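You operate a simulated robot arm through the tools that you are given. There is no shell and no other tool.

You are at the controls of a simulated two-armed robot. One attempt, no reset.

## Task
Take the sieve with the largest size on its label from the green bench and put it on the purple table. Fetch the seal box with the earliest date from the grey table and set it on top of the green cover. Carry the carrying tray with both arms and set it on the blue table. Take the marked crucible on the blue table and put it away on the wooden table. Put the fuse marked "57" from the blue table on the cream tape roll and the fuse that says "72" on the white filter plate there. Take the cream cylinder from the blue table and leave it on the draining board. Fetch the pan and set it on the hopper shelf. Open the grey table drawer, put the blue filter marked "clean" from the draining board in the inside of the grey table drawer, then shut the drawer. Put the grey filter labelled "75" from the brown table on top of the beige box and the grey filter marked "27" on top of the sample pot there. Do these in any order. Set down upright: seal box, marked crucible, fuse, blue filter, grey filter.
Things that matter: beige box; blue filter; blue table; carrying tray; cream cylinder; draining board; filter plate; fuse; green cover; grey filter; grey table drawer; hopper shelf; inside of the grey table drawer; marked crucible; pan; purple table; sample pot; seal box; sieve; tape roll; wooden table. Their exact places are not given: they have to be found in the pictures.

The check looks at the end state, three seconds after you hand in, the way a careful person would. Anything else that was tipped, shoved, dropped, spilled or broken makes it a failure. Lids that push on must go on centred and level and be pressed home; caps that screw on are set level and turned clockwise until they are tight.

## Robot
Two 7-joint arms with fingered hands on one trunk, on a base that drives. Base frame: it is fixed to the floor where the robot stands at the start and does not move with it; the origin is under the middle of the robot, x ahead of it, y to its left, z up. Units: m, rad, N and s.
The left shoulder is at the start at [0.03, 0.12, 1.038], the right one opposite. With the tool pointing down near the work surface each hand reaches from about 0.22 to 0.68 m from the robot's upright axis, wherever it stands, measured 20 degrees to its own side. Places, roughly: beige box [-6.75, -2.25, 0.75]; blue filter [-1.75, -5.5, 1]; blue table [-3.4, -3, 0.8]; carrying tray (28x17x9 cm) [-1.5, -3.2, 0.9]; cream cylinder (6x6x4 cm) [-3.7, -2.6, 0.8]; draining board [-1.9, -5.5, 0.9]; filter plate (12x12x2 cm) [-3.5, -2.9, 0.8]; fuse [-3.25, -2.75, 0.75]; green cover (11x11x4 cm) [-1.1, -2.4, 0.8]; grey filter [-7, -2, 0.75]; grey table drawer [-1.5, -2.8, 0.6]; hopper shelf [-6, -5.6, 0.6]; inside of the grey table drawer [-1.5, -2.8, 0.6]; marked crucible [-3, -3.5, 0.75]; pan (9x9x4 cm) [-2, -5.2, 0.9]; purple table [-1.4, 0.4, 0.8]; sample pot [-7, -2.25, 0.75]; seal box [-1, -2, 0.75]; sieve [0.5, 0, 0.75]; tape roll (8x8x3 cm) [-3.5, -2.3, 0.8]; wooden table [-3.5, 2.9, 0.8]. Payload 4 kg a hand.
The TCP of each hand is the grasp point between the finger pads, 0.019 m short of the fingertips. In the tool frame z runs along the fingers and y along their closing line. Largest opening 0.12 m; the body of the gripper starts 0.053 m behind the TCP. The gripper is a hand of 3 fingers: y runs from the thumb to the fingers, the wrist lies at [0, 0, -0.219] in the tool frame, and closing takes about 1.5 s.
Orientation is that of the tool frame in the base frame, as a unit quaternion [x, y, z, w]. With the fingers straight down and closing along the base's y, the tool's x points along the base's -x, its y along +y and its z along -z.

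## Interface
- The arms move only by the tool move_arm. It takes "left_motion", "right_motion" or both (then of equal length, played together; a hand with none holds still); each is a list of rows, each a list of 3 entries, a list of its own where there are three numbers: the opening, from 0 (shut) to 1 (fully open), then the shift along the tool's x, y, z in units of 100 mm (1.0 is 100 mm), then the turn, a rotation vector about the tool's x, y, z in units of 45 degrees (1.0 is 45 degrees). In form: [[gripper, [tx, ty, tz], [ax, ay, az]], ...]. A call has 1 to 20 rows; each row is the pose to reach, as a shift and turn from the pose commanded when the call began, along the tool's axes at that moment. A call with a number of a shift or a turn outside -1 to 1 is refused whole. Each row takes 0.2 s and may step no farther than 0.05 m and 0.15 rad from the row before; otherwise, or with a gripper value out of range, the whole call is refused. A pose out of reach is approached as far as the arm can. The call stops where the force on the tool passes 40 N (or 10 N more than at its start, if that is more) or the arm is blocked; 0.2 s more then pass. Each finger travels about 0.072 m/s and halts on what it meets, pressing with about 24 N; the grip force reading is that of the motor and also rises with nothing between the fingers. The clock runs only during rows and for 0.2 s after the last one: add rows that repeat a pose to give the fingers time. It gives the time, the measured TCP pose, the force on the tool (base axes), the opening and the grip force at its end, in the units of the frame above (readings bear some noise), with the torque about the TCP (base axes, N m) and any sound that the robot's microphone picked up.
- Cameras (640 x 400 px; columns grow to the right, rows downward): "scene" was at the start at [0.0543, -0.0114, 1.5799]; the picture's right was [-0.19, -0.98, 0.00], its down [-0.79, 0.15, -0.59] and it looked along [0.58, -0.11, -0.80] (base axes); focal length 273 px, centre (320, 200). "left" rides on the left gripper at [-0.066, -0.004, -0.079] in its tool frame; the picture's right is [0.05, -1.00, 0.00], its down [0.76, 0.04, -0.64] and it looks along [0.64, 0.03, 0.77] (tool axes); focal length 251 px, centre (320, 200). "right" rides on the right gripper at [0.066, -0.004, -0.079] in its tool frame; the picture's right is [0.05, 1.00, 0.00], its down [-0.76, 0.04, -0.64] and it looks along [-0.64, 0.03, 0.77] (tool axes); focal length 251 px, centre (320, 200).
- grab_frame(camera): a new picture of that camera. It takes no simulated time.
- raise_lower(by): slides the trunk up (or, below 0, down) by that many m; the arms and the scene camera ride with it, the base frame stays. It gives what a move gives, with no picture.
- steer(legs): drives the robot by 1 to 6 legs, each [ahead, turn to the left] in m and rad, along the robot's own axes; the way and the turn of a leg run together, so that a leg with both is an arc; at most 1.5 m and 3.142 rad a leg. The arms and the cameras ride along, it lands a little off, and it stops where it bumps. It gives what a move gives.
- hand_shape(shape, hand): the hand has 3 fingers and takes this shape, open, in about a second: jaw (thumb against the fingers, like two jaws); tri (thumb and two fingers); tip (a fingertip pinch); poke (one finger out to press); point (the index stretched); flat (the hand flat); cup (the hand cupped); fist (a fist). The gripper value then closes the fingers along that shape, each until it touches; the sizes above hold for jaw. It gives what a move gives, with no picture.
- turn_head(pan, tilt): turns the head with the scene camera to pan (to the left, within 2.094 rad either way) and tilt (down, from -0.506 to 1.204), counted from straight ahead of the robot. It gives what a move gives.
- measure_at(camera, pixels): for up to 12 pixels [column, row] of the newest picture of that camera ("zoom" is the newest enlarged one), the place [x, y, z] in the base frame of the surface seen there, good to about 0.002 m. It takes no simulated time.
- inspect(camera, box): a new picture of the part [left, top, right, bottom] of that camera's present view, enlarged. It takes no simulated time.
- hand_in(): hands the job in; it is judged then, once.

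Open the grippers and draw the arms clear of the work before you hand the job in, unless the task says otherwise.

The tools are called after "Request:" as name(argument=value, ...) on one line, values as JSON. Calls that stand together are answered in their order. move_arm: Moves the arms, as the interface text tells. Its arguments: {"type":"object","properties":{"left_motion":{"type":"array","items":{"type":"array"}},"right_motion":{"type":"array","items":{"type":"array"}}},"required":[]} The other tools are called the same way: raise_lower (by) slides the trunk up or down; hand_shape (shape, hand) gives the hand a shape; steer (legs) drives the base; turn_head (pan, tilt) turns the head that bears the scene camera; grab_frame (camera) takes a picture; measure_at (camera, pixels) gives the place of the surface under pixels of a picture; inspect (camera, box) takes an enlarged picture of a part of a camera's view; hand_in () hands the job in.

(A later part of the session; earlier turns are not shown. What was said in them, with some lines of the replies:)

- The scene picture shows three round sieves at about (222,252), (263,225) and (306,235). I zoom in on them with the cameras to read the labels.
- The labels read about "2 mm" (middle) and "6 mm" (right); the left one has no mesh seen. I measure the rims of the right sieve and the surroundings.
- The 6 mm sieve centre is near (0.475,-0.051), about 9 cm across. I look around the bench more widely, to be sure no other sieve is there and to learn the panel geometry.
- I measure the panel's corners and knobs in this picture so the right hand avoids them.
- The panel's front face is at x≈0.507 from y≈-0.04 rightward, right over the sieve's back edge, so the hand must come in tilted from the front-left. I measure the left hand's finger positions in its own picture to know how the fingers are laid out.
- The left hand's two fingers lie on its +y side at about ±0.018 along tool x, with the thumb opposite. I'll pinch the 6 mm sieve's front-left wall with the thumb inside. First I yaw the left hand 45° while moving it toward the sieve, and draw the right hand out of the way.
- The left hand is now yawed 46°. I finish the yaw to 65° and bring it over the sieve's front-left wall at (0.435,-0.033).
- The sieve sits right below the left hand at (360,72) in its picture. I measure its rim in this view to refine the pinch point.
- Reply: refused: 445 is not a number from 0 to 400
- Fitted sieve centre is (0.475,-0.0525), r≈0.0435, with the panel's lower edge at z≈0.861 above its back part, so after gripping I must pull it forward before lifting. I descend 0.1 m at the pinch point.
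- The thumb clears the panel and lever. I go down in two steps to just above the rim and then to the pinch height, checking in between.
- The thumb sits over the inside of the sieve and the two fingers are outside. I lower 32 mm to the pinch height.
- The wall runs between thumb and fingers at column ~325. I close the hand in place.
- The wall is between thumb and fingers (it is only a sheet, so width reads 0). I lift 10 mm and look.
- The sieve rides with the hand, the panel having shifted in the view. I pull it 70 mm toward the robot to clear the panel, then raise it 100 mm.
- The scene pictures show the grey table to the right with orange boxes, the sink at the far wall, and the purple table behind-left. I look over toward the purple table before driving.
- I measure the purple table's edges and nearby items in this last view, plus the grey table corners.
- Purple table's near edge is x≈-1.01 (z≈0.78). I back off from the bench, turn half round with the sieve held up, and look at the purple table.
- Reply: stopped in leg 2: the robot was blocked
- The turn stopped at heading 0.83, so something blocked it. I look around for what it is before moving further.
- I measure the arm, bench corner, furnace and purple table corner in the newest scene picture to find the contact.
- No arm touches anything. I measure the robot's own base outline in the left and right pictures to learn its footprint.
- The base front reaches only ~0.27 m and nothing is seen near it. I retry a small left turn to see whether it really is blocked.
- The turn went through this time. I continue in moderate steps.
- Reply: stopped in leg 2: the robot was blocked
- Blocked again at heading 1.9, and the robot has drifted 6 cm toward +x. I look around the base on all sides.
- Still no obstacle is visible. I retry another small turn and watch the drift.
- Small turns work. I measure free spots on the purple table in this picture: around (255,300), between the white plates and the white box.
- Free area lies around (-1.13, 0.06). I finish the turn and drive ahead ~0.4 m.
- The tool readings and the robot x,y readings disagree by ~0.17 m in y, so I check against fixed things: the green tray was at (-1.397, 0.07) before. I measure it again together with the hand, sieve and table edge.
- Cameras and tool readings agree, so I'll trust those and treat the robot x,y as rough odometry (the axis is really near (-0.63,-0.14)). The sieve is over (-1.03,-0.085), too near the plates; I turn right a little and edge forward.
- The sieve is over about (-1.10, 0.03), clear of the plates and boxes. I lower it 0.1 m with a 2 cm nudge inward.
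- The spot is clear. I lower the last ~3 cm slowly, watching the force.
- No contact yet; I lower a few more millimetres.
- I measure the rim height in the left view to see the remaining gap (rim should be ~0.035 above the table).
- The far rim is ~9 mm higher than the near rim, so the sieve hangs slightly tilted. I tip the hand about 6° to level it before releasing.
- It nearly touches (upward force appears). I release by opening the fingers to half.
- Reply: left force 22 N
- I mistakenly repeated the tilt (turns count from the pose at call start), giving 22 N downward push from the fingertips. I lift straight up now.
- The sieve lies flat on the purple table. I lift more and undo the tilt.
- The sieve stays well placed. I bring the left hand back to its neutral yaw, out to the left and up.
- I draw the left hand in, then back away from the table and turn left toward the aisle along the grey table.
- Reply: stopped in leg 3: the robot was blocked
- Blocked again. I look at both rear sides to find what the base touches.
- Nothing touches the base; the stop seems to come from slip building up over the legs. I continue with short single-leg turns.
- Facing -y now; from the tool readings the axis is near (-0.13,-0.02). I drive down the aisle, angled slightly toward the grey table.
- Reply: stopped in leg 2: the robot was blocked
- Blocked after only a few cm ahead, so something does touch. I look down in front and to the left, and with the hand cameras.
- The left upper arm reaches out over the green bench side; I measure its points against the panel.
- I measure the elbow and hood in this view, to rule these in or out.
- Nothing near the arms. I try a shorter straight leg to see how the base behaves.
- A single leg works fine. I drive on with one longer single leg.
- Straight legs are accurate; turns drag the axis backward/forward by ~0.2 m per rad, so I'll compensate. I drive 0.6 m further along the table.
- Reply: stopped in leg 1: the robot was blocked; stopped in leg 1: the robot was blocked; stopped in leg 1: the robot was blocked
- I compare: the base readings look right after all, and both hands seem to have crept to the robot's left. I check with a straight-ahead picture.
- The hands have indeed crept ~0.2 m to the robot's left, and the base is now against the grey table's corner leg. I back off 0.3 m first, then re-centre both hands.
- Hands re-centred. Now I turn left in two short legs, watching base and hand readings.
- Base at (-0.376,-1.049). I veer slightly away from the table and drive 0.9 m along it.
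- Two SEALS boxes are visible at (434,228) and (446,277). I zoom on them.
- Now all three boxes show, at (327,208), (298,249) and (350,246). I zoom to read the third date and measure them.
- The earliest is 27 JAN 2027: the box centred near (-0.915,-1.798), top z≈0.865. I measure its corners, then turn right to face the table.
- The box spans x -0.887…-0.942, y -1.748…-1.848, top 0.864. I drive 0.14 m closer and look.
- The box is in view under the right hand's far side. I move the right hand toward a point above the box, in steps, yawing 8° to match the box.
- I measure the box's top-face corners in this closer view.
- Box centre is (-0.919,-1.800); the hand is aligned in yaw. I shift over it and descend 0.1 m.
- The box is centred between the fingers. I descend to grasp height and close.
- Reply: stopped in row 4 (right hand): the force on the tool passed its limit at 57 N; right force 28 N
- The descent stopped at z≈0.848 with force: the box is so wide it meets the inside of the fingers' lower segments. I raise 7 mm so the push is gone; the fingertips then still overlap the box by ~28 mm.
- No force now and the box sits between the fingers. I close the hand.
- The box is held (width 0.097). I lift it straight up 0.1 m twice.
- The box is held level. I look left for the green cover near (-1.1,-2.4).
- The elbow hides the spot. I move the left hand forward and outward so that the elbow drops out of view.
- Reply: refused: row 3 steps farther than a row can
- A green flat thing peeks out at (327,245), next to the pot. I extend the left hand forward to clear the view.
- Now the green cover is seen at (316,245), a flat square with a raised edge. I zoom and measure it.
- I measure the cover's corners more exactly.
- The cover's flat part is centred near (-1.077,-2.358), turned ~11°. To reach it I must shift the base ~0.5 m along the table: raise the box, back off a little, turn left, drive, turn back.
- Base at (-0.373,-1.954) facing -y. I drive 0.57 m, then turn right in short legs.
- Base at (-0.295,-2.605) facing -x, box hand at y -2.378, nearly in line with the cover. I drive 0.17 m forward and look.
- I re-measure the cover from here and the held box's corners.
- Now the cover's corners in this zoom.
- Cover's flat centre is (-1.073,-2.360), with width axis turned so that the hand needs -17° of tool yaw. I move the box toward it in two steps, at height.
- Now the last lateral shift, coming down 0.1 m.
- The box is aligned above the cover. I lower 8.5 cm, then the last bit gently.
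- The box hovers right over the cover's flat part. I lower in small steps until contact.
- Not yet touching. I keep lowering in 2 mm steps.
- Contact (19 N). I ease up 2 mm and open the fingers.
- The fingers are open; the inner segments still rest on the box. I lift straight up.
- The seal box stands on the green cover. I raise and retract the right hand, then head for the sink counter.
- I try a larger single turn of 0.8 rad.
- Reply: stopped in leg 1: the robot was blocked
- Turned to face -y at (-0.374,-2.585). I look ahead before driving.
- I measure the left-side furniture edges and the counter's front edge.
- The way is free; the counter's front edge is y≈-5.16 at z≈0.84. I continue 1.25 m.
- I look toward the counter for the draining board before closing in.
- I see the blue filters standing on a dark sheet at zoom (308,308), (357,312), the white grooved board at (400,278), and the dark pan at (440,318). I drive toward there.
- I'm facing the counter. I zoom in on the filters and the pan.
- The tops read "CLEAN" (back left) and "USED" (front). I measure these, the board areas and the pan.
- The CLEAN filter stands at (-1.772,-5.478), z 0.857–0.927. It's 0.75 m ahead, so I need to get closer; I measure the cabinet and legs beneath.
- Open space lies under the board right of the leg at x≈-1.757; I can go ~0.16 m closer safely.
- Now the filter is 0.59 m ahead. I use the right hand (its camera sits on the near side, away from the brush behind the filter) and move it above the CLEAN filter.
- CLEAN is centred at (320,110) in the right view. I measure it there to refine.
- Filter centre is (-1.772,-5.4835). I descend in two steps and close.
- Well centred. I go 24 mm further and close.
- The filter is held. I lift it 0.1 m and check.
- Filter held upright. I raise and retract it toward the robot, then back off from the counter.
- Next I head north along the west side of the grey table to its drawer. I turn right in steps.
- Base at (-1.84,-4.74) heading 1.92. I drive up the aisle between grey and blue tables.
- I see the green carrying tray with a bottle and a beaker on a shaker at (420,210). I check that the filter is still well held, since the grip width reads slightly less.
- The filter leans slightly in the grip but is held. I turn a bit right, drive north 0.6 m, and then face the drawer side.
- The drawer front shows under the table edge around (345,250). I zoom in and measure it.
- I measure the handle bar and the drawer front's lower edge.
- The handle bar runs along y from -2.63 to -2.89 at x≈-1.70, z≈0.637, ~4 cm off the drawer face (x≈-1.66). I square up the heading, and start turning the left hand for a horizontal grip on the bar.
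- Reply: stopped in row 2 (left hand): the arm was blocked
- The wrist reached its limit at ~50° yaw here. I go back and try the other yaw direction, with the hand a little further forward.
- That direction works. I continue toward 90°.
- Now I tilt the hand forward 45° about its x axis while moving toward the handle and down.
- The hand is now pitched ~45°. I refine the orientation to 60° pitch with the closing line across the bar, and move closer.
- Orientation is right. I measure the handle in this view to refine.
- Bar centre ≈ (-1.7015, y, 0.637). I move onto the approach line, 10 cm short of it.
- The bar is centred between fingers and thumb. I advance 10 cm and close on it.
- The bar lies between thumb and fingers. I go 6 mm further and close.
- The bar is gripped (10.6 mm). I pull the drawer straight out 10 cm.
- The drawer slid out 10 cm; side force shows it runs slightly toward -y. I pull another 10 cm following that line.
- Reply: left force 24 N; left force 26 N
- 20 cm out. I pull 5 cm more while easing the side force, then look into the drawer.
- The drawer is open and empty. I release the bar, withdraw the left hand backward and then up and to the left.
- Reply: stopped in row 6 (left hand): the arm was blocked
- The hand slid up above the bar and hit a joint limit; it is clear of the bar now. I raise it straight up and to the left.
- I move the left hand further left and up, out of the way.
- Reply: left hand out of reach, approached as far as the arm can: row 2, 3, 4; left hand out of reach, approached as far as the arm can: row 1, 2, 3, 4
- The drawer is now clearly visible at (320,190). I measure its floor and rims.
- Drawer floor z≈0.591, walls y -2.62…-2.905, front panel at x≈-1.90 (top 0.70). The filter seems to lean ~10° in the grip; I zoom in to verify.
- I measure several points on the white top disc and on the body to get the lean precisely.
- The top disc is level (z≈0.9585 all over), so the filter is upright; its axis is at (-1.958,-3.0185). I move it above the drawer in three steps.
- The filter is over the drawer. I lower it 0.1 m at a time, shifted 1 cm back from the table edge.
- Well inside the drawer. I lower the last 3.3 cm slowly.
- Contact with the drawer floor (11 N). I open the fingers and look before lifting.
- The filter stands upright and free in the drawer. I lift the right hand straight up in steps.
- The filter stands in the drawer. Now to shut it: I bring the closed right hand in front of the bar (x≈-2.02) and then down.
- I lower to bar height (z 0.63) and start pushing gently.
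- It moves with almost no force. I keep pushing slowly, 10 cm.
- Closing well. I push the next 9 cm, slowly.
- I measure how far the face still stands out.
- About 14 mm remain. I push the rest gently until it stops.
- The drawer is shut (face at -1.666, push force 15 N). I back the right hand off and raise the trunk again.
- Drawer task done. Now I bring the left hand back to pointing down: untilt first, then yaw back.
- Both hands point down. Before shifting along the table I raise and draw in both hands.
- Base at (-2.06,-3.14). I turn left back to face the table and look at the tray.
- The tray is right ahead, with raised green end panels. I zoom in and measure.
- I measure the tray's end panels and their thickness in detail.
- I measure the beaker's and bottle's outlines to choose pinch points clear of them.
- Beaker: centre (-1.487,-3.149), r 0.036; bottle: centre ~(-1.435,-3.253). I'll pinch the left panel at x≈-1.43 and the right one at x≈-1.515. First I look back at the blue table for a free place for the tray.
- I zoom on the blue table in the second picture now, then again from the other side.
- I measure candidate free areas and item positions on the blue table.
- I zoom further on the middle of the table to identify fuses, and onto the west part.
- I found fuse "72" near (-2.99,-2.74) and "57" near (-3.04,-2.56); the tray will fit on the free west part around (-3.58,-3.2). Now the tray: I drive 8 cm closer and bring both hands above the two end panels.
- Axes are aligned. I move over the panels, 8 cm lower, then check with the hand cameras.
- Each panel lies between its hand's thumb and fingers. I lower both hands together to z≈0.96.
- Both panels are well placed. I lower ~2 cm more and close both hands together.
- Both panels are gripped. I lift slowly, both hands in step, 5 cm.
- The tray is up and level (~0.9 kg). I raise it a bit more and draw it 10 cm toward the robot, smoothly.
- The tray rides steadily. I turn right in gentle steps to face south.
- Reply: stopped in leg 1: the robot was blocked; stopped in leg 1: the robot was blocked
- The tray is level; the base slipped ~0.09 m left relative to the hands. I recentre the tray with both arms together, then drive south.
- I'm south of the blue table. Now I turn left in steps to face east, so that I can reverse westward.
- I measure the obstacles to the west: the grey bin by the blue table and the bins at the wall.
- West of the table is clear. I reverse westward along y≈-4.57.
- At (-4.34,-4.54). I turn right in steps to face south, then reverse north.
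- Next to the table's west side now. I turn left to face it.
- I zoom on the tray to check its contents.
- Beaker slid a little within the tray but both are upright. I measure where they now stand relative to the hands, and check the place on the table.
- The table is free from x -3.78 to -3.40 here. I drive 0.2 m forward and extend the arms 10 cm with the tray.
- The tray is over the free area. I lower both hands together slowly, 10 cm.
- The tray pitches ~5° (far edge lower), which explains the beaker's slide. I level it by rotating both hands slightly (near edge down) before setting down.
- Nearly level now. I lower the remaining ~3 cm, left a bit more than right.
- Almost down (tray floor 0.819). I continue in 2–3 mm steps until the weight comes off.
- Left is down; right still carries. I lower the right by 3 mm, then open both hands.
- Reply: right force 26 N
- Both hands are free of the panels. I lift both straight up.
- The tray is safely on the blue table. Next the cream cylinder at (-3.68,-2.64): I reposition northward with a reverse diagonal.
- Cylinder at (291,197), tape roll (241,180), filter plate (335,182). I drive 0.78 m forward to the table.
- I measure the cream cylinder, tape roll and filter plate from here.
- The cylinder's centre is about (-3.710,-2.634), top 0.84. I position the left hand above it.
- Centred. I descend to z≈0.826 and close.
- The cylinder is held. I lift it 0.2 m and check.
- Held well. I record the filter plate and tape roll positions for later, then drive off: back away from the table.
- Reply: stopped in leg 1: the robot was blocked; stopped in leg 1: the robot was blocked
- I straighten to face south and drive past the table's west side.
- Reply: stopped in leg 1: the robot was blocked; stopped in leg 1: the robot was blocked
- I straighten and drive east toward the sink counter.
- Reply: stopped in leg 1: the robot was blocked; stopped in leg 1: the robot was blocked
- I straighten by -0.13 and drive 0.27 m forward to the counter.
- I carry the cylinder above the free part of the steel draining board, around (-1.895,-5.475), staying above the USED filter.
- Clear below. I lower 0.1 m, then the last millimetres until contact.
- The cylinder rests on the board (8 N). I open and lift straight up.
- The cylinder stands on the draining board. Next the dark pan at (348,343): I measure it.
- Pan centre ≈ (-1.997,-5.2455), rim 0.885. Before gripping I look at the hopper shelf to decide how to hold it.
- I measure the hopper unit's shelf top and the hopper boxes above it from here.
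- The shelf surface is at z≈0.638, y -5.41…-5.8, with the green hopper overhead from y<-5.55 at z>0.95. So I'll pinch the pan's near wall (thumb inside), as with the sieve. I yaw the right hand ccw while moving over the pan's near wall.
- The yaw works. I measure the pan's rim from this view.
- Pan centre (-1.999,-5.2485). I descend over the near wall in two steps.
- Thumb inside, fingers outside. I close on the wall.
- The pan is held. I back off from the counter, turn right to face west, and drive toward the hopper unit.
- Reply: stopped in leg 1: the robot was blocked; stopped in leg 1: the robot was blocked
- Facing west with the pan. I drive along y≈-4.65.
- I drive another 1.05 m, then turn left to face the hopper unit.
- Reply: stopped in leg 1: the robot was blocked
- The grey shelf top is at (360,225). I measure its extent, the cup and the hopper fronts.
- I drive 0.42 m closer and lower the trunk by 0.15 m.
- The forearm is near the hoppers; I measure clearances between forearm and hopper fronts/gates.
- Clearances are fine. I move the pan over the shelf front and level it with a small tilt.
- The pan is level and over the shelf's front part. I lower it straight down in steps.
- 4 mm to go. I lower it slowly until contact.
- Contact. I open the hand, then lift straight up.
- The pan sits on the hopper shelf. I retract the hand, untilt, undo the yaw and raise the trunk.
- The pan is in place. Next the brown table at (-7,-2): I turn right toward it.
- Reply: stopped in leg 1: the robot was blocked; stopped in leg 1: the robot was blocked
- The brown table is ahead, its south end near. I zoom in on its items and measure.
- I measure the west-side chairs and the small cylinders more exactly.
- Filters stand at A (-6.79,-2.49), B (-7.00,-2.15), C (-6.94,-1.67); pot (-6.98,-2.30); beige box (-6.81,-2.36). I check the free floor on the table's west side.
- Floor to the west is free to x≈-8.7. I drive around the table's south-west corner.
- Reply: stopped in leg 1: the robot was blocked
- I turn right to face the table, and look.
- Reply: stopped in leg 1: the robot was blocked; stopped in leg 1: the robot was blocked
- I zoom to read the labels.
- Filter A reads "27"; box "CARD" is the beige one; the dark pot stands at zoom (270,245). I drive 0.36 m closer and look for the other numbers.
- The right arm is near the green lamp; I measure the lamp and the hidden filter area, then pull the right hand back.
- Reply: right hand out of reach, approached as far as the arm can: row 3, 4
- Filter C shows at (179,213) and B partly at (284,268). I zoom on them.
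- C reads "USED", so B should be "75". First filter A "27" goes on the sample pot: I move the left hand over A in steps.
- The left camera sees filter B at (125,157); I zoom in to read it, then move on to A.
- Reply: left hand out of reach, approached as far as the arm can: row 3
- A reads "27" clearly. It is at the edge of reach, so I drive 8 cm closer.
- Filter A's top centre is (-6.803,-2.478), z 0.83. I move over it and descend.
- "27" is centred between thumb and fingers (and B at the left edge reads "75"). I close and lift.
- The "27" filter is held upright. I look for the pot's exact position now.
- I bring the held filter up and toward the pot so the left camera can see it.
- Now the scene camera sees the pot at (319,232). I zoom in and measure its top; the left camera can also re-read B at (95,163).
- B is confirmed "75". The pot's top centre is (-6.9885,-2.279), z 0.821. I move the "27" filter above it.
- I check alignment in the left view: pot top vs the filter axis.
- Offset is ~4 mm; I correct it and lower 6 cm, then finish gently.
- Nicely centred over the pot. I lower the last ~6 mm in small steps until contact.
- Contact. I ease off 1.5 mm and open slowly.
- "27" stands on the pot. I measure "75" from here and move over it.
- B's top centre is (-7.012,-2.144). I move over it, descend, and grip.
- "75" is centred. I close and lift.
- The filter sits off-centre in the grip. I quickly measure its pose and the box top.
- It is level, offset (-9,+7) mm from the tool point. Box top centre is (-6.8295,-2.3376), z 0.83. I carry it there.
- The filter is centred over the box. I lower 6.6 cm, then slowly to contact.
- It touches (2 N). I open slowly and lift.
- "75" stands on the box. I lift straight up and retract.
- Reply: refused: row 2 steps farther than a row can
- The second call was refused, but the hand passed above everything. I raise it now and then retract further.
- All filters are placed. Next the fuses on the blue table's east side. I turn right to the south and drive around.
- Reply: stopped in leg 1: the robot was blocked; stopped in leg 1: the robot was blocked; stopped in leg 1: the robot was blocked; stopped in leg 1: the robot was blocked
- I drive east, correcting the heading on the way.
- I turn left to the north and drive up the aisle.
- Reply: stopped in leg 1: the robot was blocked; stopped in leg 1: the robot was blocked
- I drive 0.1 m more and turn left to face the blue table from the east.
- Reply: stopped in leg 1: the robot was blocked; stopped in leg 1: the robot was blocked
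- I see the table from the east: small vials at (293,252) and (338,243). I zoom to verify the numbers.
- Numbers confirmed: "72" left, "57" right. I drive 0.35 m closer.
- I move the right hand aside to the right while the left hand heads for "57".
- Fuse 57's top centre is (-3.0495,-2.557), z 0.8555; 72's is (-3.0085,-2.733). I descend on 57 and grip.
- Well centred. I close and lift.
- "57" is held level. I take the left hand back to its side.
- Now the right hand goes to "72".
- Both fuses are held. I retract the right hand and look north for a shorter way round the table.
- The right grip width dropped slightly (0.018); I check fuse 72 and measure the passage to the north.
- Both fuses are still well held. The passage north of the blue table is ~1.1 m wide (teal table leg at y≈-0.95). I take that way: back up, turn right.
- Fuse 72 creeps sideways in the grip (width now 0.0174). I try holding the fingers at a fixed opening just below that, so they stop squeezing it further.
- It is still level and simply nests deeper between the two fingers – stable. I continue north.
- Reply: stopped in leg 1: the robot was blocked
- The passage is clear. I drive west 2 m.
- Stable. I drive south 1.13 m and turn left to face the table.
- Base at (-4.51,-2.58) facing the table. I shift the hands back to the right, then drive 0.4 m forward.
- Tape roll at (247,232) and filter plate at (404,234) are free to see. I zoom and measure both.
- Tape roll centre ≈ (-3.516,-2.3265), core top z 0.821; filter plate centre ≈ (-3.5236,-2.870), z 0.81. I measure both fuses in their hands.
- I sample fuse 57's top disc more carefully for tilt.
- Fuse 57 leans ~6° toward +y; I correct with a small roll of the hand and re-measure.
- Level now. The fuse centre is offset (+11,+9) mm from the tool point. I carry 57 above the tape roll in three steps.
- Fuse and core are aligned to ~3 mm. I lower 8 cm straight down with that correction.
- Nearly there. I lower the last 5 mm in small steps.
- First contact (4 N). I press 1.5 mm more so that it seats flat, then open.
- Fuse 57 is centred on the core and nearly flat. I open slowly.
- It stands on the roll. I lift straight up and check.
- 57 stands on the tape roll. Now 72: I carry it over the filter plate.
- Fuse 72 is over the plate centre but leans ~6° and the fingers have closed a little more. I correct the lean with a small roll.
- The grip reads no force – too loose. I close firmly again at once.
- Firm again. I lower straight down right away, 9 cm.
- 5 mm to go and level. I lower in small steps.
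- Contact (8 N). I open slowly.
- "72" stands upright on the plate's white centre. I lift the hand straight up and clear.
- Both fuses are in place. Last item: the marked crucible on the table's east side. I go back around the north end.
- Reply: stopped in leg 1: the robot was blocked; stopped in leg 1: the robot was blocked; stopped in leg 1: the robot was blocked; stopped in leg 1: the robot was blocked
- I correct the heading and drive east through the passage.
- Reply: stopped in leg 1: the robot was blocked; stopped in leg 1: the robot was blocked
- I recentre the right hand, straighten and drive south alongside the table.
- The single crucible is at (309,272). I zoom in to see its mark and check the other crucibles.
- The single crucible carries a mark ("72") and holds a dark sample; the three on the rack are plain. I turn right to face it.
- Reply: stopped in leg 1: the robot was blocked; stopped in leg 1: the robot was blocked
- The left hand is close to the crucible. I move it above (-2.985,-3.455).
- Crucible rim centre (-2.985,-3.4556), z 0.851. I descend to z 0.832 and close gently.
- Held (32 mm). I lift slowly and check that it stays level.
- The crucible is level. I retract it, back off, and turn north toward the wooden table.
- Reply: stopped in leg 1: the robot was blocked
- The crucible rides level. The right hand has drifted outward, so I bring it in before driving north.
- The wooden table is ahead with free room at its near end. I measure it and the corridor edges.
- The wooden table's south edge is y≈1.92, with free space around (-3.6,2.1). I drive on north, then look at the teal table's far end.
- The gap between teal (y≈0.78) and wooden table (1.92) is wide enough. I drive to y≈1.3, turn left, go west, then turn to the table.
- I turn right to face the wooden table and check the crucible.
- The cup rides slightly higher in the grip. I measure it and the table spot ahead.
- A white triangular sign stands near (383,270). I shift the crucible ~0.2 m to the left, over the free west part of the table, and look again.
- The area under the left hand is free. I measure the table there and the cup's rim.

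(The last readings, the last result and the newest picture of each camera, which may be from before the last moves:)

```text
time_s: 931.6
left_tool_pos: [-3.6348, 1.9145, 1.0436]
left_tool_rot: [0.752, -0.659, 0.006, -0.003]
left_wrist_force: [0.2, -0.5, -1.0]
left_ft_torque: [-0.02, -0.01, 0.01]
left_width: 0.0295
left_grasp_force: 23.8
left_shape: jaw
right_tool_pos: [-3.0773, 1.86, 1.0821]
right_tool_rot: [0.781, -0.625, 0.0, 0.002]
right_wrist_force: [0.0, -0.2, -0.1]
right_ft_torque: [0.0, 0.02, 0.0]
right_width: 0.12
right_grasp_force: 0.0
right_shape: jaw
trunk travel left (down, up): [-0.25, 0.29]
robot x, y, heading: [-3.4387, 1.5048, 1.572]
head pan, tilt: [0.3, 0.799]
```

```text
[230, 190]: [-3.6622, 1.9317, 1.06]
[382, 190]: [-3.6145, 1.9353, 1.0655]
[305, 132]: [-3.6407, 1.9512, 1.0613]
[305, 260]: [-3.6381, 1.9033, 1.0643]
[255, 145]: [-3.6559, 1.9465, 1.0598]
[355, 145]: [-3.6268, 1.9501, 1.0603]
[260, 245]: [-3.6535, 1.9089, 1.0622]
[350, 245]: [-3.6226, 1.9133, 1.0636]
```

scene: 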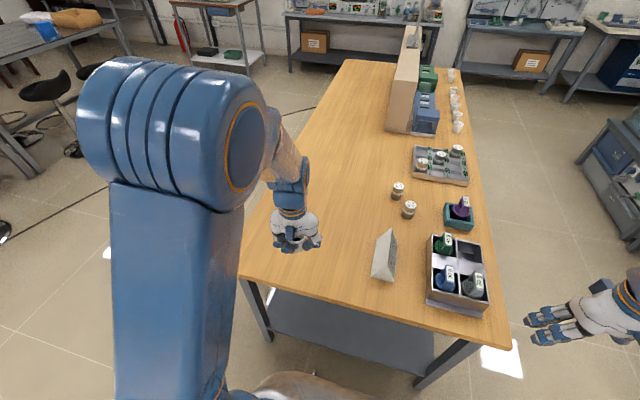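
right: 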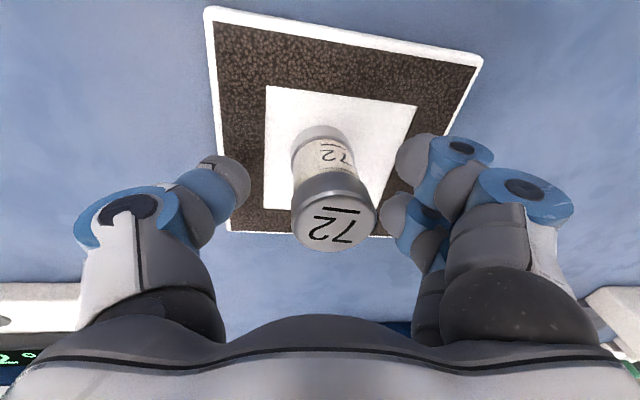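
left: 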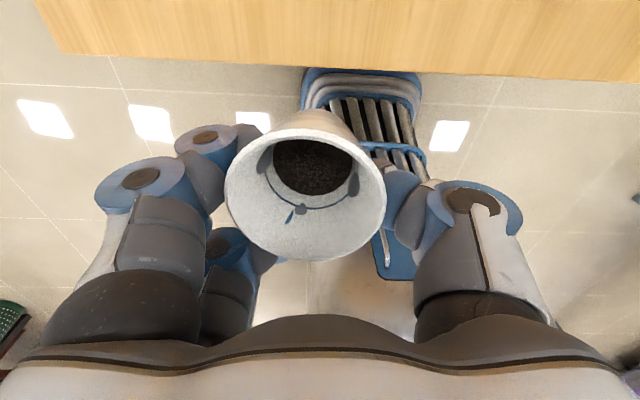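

The cup leans ~4°; I correct that while moving it over (-3.62,2.08) on the free wood.

Request:
move_arm(left_motion=[[0.1, [-0.25, -0.06, 0], [-0.018, -0.028, 0]], [0.1, [-0.5, -0.13, 0], [-0.035, -0.056, 0]], [0.1, [-0.745, -0.2, 0], [-0.053, -0.084, 0]]])

Request:
move_arm(left_motion=[[0.1, [-0.25, -0.06, 0.2], [0, 0, 0]], [0.1, [-0.5, -0.13, 0.4], [0, 0, 0]], [0.1, [-0.745, -0.2, 0.6], [0, 0, 0]], [0.1, [-0.745, -0.2, 1.0], [0, 0, 0]]])

Request:
grab_frame(camera="left")

Request:
measure_at(camera="left", pixels=[[230, 190], [382, 190], [305, 132], [305, 260], [255, 145], [355, 145], [260, 245], [350, 245]])

Request:
grab_frame(camera="scene")

```text
time_s: 932.4
left_tool_pos: [-3.6226, 1.9935, 1.0417]
left_tool_rot: [0.752, -0.658, -0.033, -0.007]
left_wrist_force: [0.2, 0.6, -0.2]
left_ft_torque: [0.01, 0.0, 0.0]
left_width: 0.0292
left_grasp_force: 24.6
left_shape: jaw
right_tool_pos: [-3.0766, 1.8603, 1.0818]
right_tool_rot: [0.78, -0.626, -0.001, 0.002]
right_wrist_force: [-0.6, 0.0, 0.1]
right_ft_torque: [0.0, -0.01, 0.02]
right_width: 0.12
right_grasp_force: 0.1
right_shape: jaw
trunk travel left (down, up): [-0.25, 0.29]
robot x, y, heading: [-3.4429, 1.5022, 1.573]
head pan, tilt: [0.3, 0.799]
```

```text
time_s: 933.4
left_tool_pos: [-3.6147, 2.0753, 0.9452]
left_tool_rot: [0.751, -0.659, -0.031, -0.007]
left_wrist_force: [0.6, -0.5, -0.4]
left_ft_torque: [-0.01, -0.02, 0.01]
left_width: 0.0295
left_grasp_force: 23.8
left_shape: jaw
right_tool_pos: [-3.0763, 1.8606, 1.0828]
right_tool_rot: [0.78, -0.626, -0.001, 0.003]
right_wrist_force: [-0.3, 0.0, 0.9]
right_ft_torque: [0.01, -0.01, -0.01]
right_width: 0.1198
right_grasp_force: 0.0
right_shape: jaw
trunk travel left (down, up): [-0.25, 0.29]
robot x, y, heading: [-3.4386, 1.5037, 1.571]
head pan, tilt: [0.3, 0.799]
```

```text
taken
```

left: 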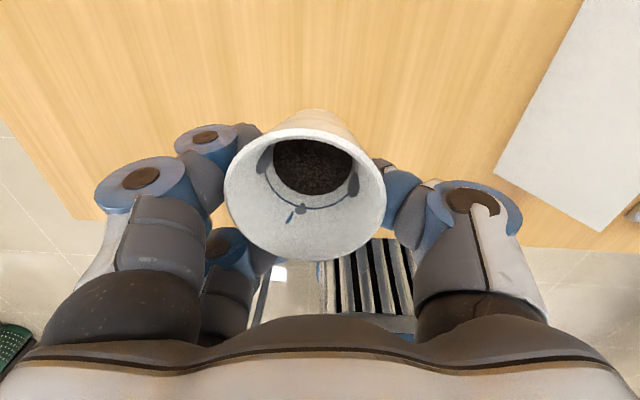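

```text
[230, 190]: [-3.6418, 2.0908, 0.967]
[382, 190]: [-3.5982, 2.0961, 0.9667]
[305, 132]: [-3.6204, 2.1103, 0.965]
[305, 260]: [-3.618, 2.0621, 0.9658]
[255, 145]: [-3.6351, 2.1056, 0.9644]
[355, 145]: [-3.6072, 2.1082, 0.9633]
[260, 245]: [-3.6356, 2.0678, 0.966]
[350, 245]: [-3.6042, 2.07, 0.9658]
```

```text
taken
```

scene: 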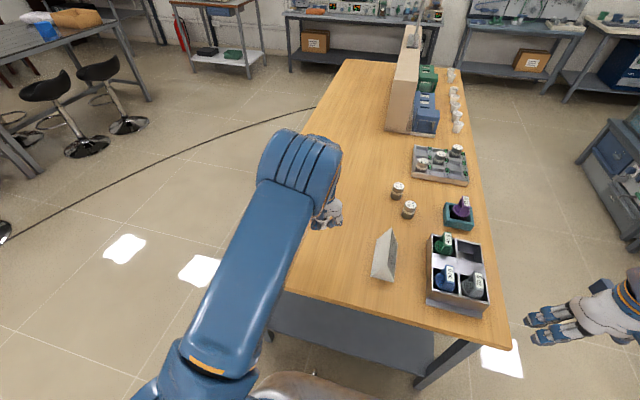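

Level now. I lower it straight down 10 cm, then the rest gently.

Request:
move_arm(left_motion=[[0.1, [0.014, -0.008, 0.25], [0, 0, 0]], [0.1, [0.028, -0.015, 0.5], [0, 0, 0]], [0.1, [0.042, -0.022, 0.75], [0, 0, 0]], [0.1, [0.056, -0.03, 0.99], [0, 0, 0]]])

Request:
move_arm(left_motion=[[0.1, [0.003, 0, 0.05], [0, 0, 0]], [0.1, [0.006, 0, 0.1], [0, 0, 0]], [0.1, [0.008, 0, 0.13], [0, 0, 0]], [0.1, [0.008, 0, 0.13], [0, 0, 0]]])

```text
time_s: 934.4
left_tool_pos: [-3.6154, 2.0751, 0.8475]
left_tool_rot: [0.751, -0.659, -0.032, -0.008]
left_wrist_force: [-0.3, 1.0, -0.4]
left_ft_torque: [0.0, 0.0, -0.02]
left_width: 0.0291
left_grasp_force: 23.9
left_shape: jaw
right_tool_pos: [-3.0758, 1.8605, 1.0817]
right_tool_rot: [0.78, -0.625, -0.001, 0.002]
right_wrist_force: [0.5, 0.0, 0.4]
right_ft_torque: [-0.01, 0.01, 0.02]
right_width: 0.1203
right_grasp_force: 0.1
right_shape: jaw
trunk travel left (down, up): [-0.25, 0.29]
robot x, y, heading: [-3.4437, 1.5047, 1.571]
head pan, tilt: [0.3, 0.799]
```

```text
time_s: 935.4
left_tool_pos: [-3.616, 2.0747, 0.8342]
left_tool_rot: [0.752, -0.658, -0.033, -0.007]
left_wrist_force: [0.3, -0.1, 0.3]
left_ft_torque: [-0.02, 0.0, -0.01]
left_width: 0.0288
left_grasp_force: 23.9
left_shape: jaw
right_tool_pos: [-3.077, 1.8601, 1.0826]
right_tool_rot: [0.78, -0.626, -0.001, 0.002]
right_wrist_force: [-0.9, -0.2, -0.5]
right_ft_torque: [-0.01, 0.02, -0.01]
right_width: 0.12
right_grasp_force: 0.0
right_shape: jaw
trunk travel left (down, up): [-0.25, 0.29]
robot x, y, heading: [-3.4395, 1.5062, 1.572]
head pan, tilt: [0.3, 0.799]
```

Request:
move_arm(left_motion=[[0.1, [0, 0, 0.02], [0, 0, 0]], [0.1, [0, 0, 0.04], [0, 0, 0]], [0.1, [0, 0, 0.055], [0, 0, 0]], [0.1, [0, 0, 0.055], [0, 0, 0]]])

Request:
grab_frame(camera="left")

Request:
measure_at(camera="left", pixels=[[230, 190], [382, 190], [305, 132], [305, 260], [500, 60], [150, 60]])

```text
time_s: 936.4
left_tool_pos: [-3.6157, 2.0742, 0.8296]
left_tool_rot: [0.751, -0.659, -0.033, -0.009]
left_wrist_force: [2.1, -1.7, 10.1]
left_ft_torque: [0.09, 0.13, 0.0]
left_width: 0.0297
left_grasp_force: 23.9
left_shape: jaw
right_tool_pos: [-3.0762, 1.86, 1.0831]
right_tool_rot: [0.78, -0.626, -0.001, 0.002]
right_wrist_force: [-0.8, -0.1, 0.4]
right_ft_torque: [0.03, 0.03, 0.02]
right_width: 0.1203
right_grasp_force: 0.0
right_shape: jaw
trunk travel left (down, up): [-0.25, 0.29]
robot x, y, heading: [-3.44, 1.5078, 1.571]
head pan, tilt: [0.3, 0.799]
```

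```text
taken
```

left: 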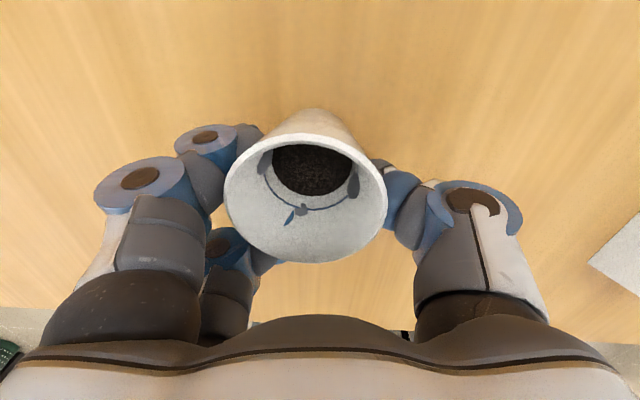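

```text
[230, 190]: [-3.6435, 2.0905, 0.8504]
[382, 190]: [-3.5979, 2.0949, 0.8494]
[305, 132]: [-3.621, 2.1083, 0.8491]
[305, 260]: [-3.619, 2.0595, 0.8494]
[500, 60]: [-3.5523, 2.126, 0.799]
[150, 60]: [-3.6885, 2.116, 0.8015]
```

Contact (10 N) and the rim is level at 0.849–0.850. I open slowly and lift away.

Request:
move_arm(left_motion=[[0.27, [0, 0, -0.005], [0, 0, 0]], [0.33, [0, 0, -0.005], [0, 0, 0]], [0.4, [0, 0, -0.005], [0, 0, 0]], [0.5, [0, 0, -0.005], [0, 0, 0]], [0.6, [0, 0, -0.005], [0, 0, 0]], [0.7, [0, 0, -0.005], [0, 0, 0]], [0.7, [0, 0, -0.005], [0, 0, 0]]])

Request:
grab_frame(camera="left")

Request:
move_arm(left_motion=[[0.7, [-0.01, 0, -0.2], [0, 0, 0]], [0.7, [-0.025, 0.01, -0.45], [0, 0, 0]], [0.7, [-0.04, 0.02, -0.7], [0, 0, 0]], [0.7, [-0.056, 0.03, -0.996], [0, 0, 0]]])

Request:
move_arm(left_motion=[[0.8, [0.1, 0, -0.3], [0.02, 0.03, 0]], [1, [0.3, 0, -0.6], [0.035, 0.056, 0]], [1, [0.6, 0, -0.8], [0.053, 0.084, 0]], [1, [0.9, 0, -0.8], [0.053, 0.084, 0]]])

Request:
grab_frame(camera="scene")

```text
time_s: 938.0
left_tool_pos: [-3.6176, 2.0727, 0.8291]
left_tool_rot: [0.752, -0.659, -0.032, -0.007]
left_wrist_force: [-0.6, 0.0, -0.5]
left_ft_torque: [-0.01, -0.03, 0.0]
left_width: 0.0834
left_grasp_force: 0.0
left_shape: jaw
right_tool_pos: [-3.0769, 1.8589, 1.0823]
right_tool_rot: [0.78, -0.625, -0.001, 0.002]
right_wrist_force: [-0.4, -1.3, 0.1]
right_ft_torque: [0.01, 0.0, 0.0]
right_width: 0.1198
right_grasp_force: 0.0
right_shape: jaw
trunk travel left (down, up): [-0.25, 0.29]
robot x, y, heading: [-3.4414, 1.5047, 1.575]
head pan, tilt: [0.3, 0.799]
```

```text
taken
```

left: 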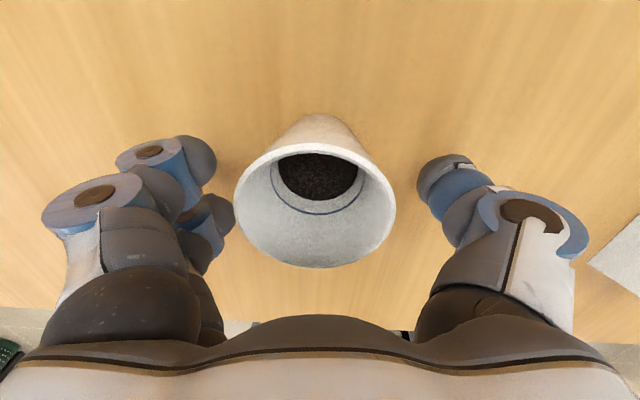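

```text
time_s: 939.0
left_tool_pos: [-3.6184, 2.0733, 0.9303]
left_tool_rot: [0.752, -0.658, -0.031, -0.006]
left_wrist_force: [0.3, -0.1, 0.5]
left_ft_torque: [0.03, 0.0, 0.04]
left_width: 0.0834
left_grasp_force: 0.1
left_shape: jaw
right_tool_pos: [-3.0771, 1.8596, 1.0825]
right_tool_rot: [0.78, -0.626, -0.002, 0.003]
right_wrist_force: [-0.1, -0.2, 0.0]
right_ft_torque: [0.03, 0.0, -0.01]
right_width: 0.1201
right_grasp_force: 0.1
right_shape: jaw
trunk travel left (down, up): [-0.25, 0.29]
robot x, y, heading: [-3.4413, 1.5079, 1.573]
head pan, tilt: [0.3, 0.799]
```

```text
time_s: 940.0
left_tool_pos: [-3.6037, 1.9798, 1.0056]
left_tool_rot: [0.752, -0.659, 0.006, -0.002]
left_wrist_force: [-0.4, 0.3, 0.5]
left_ft_torque: [0.01, 0.01, 0.0]
left_width: 0.1199
left_grasp_force: 0.1
left_shape: jaw
right_tool_pos: [-3.076, 1.8591, 1.0824]
right_tool_rot: [0.78, -0.625, -0.001, 0.002]
right_wrist_force: [-0.8, 0.1, 0.1]
right_ft_torque: [0.02, -0.03, 0.02]
right_width: 0.1202
right_grasp_force: 0.0
right_shape: jaw
trunk travel left (down, up): [-0.25, 0.29]
robot x, y, heading: [-3.4403, 1.5045, 1.57]
head pan, tilt: [0.3, 0.799]
```

```text
taken
```

scene: 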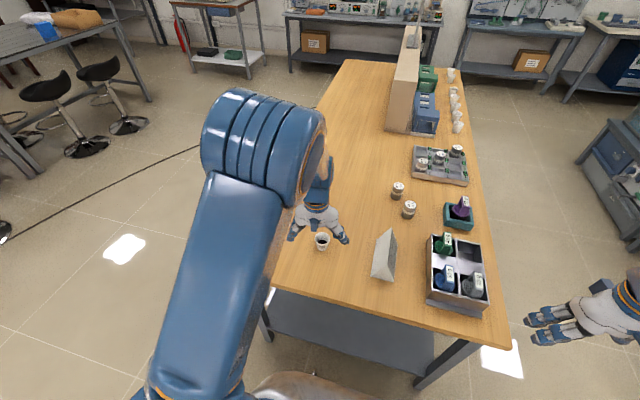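

The crucible stands on the wooden table. I raise and retract the left hand and back the robot away, then take a last look.

Request:
move_arm(left_motion=[[1, [0.2, 0, -0.2], [0, 0, 0]], [1, [0.5, 0, -0.4], [0, 0, 0]], [1, [0.8, 0, -0.5], [0, 0, 0]], [1, [1.0, 0, -0.5], [0, 0, 0]]])

Request:
steer(legs=[[-0.25, 0]])

Request:
turn_head(pan=0.2, tilt=0.7)

Request:
grab_frame(camera="scene")

Request:
turn_head(pan=-2.09, tilt=0.35)

Request:
grab_frame(camera="scene")

```text
time_s: 941.0
left_tool_pos: [-3.5892, 1.8801, 1.0538]
left_tool_rot: [0.752, -0.659, 0.006, -0.001]
left_wrist_force: [0.1, 0.1, 0.3]
left_ft_torque: [-0.01, -0.02, -0.01]
left_width: 0.1199
left_grasp_force: 0.1
left_shape: jaw
right_tool_pos: [-3.0774, 1.8604, 1.0827]
right_tool_rot: [0.781, -0.625, -0.002, 0.003]
right_wrist_force: [-1.0, 0.2, 1.3]
right_ft_torque: [0.0, -0.02, 0.0]
right_width: 0.12
right_grasp_force: 0.0
right_shape: jaw
trunk travel left (down, up): [-0.25, 0.29]
robot x, y, heading: [-3.4407, 1.504, 1.573]
head pan, tilt: [0.3, 0.799]
```

```text
time_s: 942.8
left_tool_pos: [-3.589, 1.6288, 1.0546]
left_tool_rot: [0.751, -0.66, 0.006, -0.002]
left_wrist_force: [0.3, -0.5, -0.3]
left_ft_torque: [0.02, -0.01, 0.01]
left_width: 0.1201
left_grasp_force: 0.1
left_shape: jaw
right_tool_pos: [-3.0759, 1.6073, 1.0832]
right_tool_rot: [0.779, -0.626, -0.002, 0.002]
right_wrist_force: [0.4, 0.0, 0.3]
right_ft_torque: [0.02, -0.02, 0.01]
right_width: 0.12
right_grasp_force: 0.1
right_shape: jaw
trunk travel left (down, up): [-0.25, 0.29]
robot x, y, heading: [-3.443, 1.2522, 1.571]
head pan, tilt: [0.3, 0.799]
```

```text
time_s: 943.5
left_tool_pos: [-3.5884, 1.6315, 1.055]
left_tool_rot: [0.751, -0.66, 0.005, -0.002]
left_wrist_force: [0.4, 0.3, 0.8]
left_ft_torque: [0.01, 0.05, -0.01]
left_width: 0.1198
left_grasp_force: 0.0
left_shape: jaw
right_tool_pos: [-3.0754, 1.608, 1.0827]
right_tool_rot: [0.779, -0.627, -0.001, 0.002]
right_wrist_force: [-0.8, -0.4, -0.1]
right_ft_torque: [-0.03, -0.01, 0.02]
right_width: 0.1199
right_grasp_force: 0.0
right_shape: jaw
trunk travel left (down, up): [-0.25, 0.29]
robot x, y, heading: [-3.4432, 1.2531, 1.573]
head pan, tilt: [0.201, 0.7]
```

```text
taken
```

scene: 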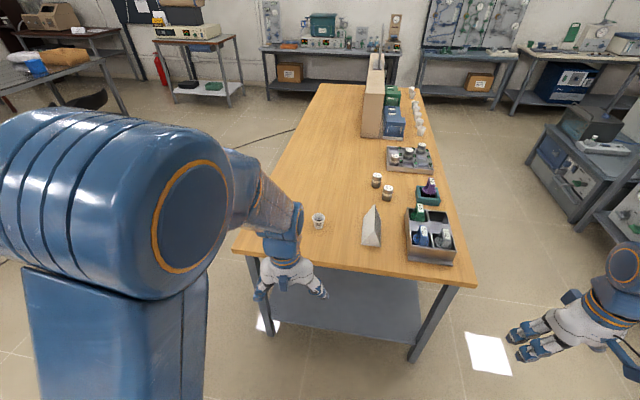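

```text
time_s: 945.6
left_tool_pos: [-3.589, 1.6294, 1.0551]
left_tool_rot: [0.751, -0.66, 0.007, -0.001]
left_wrist_force: [-0.7, 0.3, -0.3]
left_ft_torque: [0.01, 0.0, -0.03]
left_width: 0.1199
left_grasp_force: 0.1
left_shape: jaw
right_tool_pos: [-3.0749, 1.6085, 1.0833]
right_tool_rot: [0.779, -0.627, -0.001, 0.003]
right_wrist_force: [-0.2, 0.1, -0.2]
right_ft_torque: [0.02, 0.0, -0.01]
right_width: 0.1202
right_grasp_force: 0.0
right_shape: jaw
trunk travel left (down, up): [-0.25, 0.29]
robot x, y, heading: [-3.4383, 1.2539, 1.57]
head pan, tilt: [-2.089, 0.351]
```

```text
taken
```

scene: 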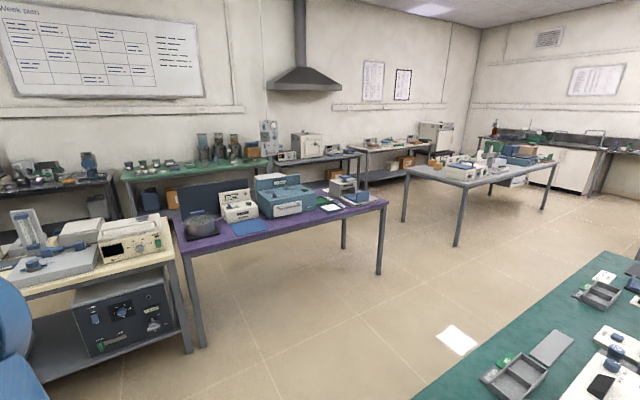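

The crucible stands upright on the wooden table, both hands are open and clear of everything, and all the other items were seen in place. I hand in the job.

Request:
hand_in()

```text
The job is handed in.
```

I finished every part of the task and handed the job in. I don't have the result of the check.

| Item | Where it is now |
|---|---|
| Sieve "6 mm" (the other labelled sieve reads 2 mm; the third dish has no mesh or visible label) | Purple table, lying flat |
| Seal box 27 JAN 2027 (the others read 21 FEB and 3 APR) | On the flat part of the green cover |
| Carrying tray | West side of the blue table |
| Marked crucible (reads "72", holds a dark sample) | Wooden table, upright |
| Fuse "57" | On the tape roll |
| Fuse "72" | On the filter plate |
| Cream cylinder | Draining board |
| Pan | Front of the hopper shelf |
| Blue filter "clean" | Standing in the grey table drawer, which is shut |
| Grey filter "75" | On the beige box |
| Grey filter "27" | On the sample pot |

Some things went less than cleanly:
- **Tray contents:** the tray tipped about 5° while I carried it, so the beaker slid a few centimetres towards the bottle. Both were upright when I last saw them, and I saw no spill.
- **Seal box:** I pressed on its top with up to 57 N while gripping it, and about 19 N when setting it down. It showed no damage.
- **Sieve:** I pressed on it with about 22 N when letting go. It lay flat afterwards.
- **Fuse "72":** it shifted in the grip and was briefly loose above the plate. I regripped it, and it stood upright once placed.
- **Blue filter:** I saw it standing before I closed the drawer, but not afterwards. I closed the drawer slowly so it should still be upright.
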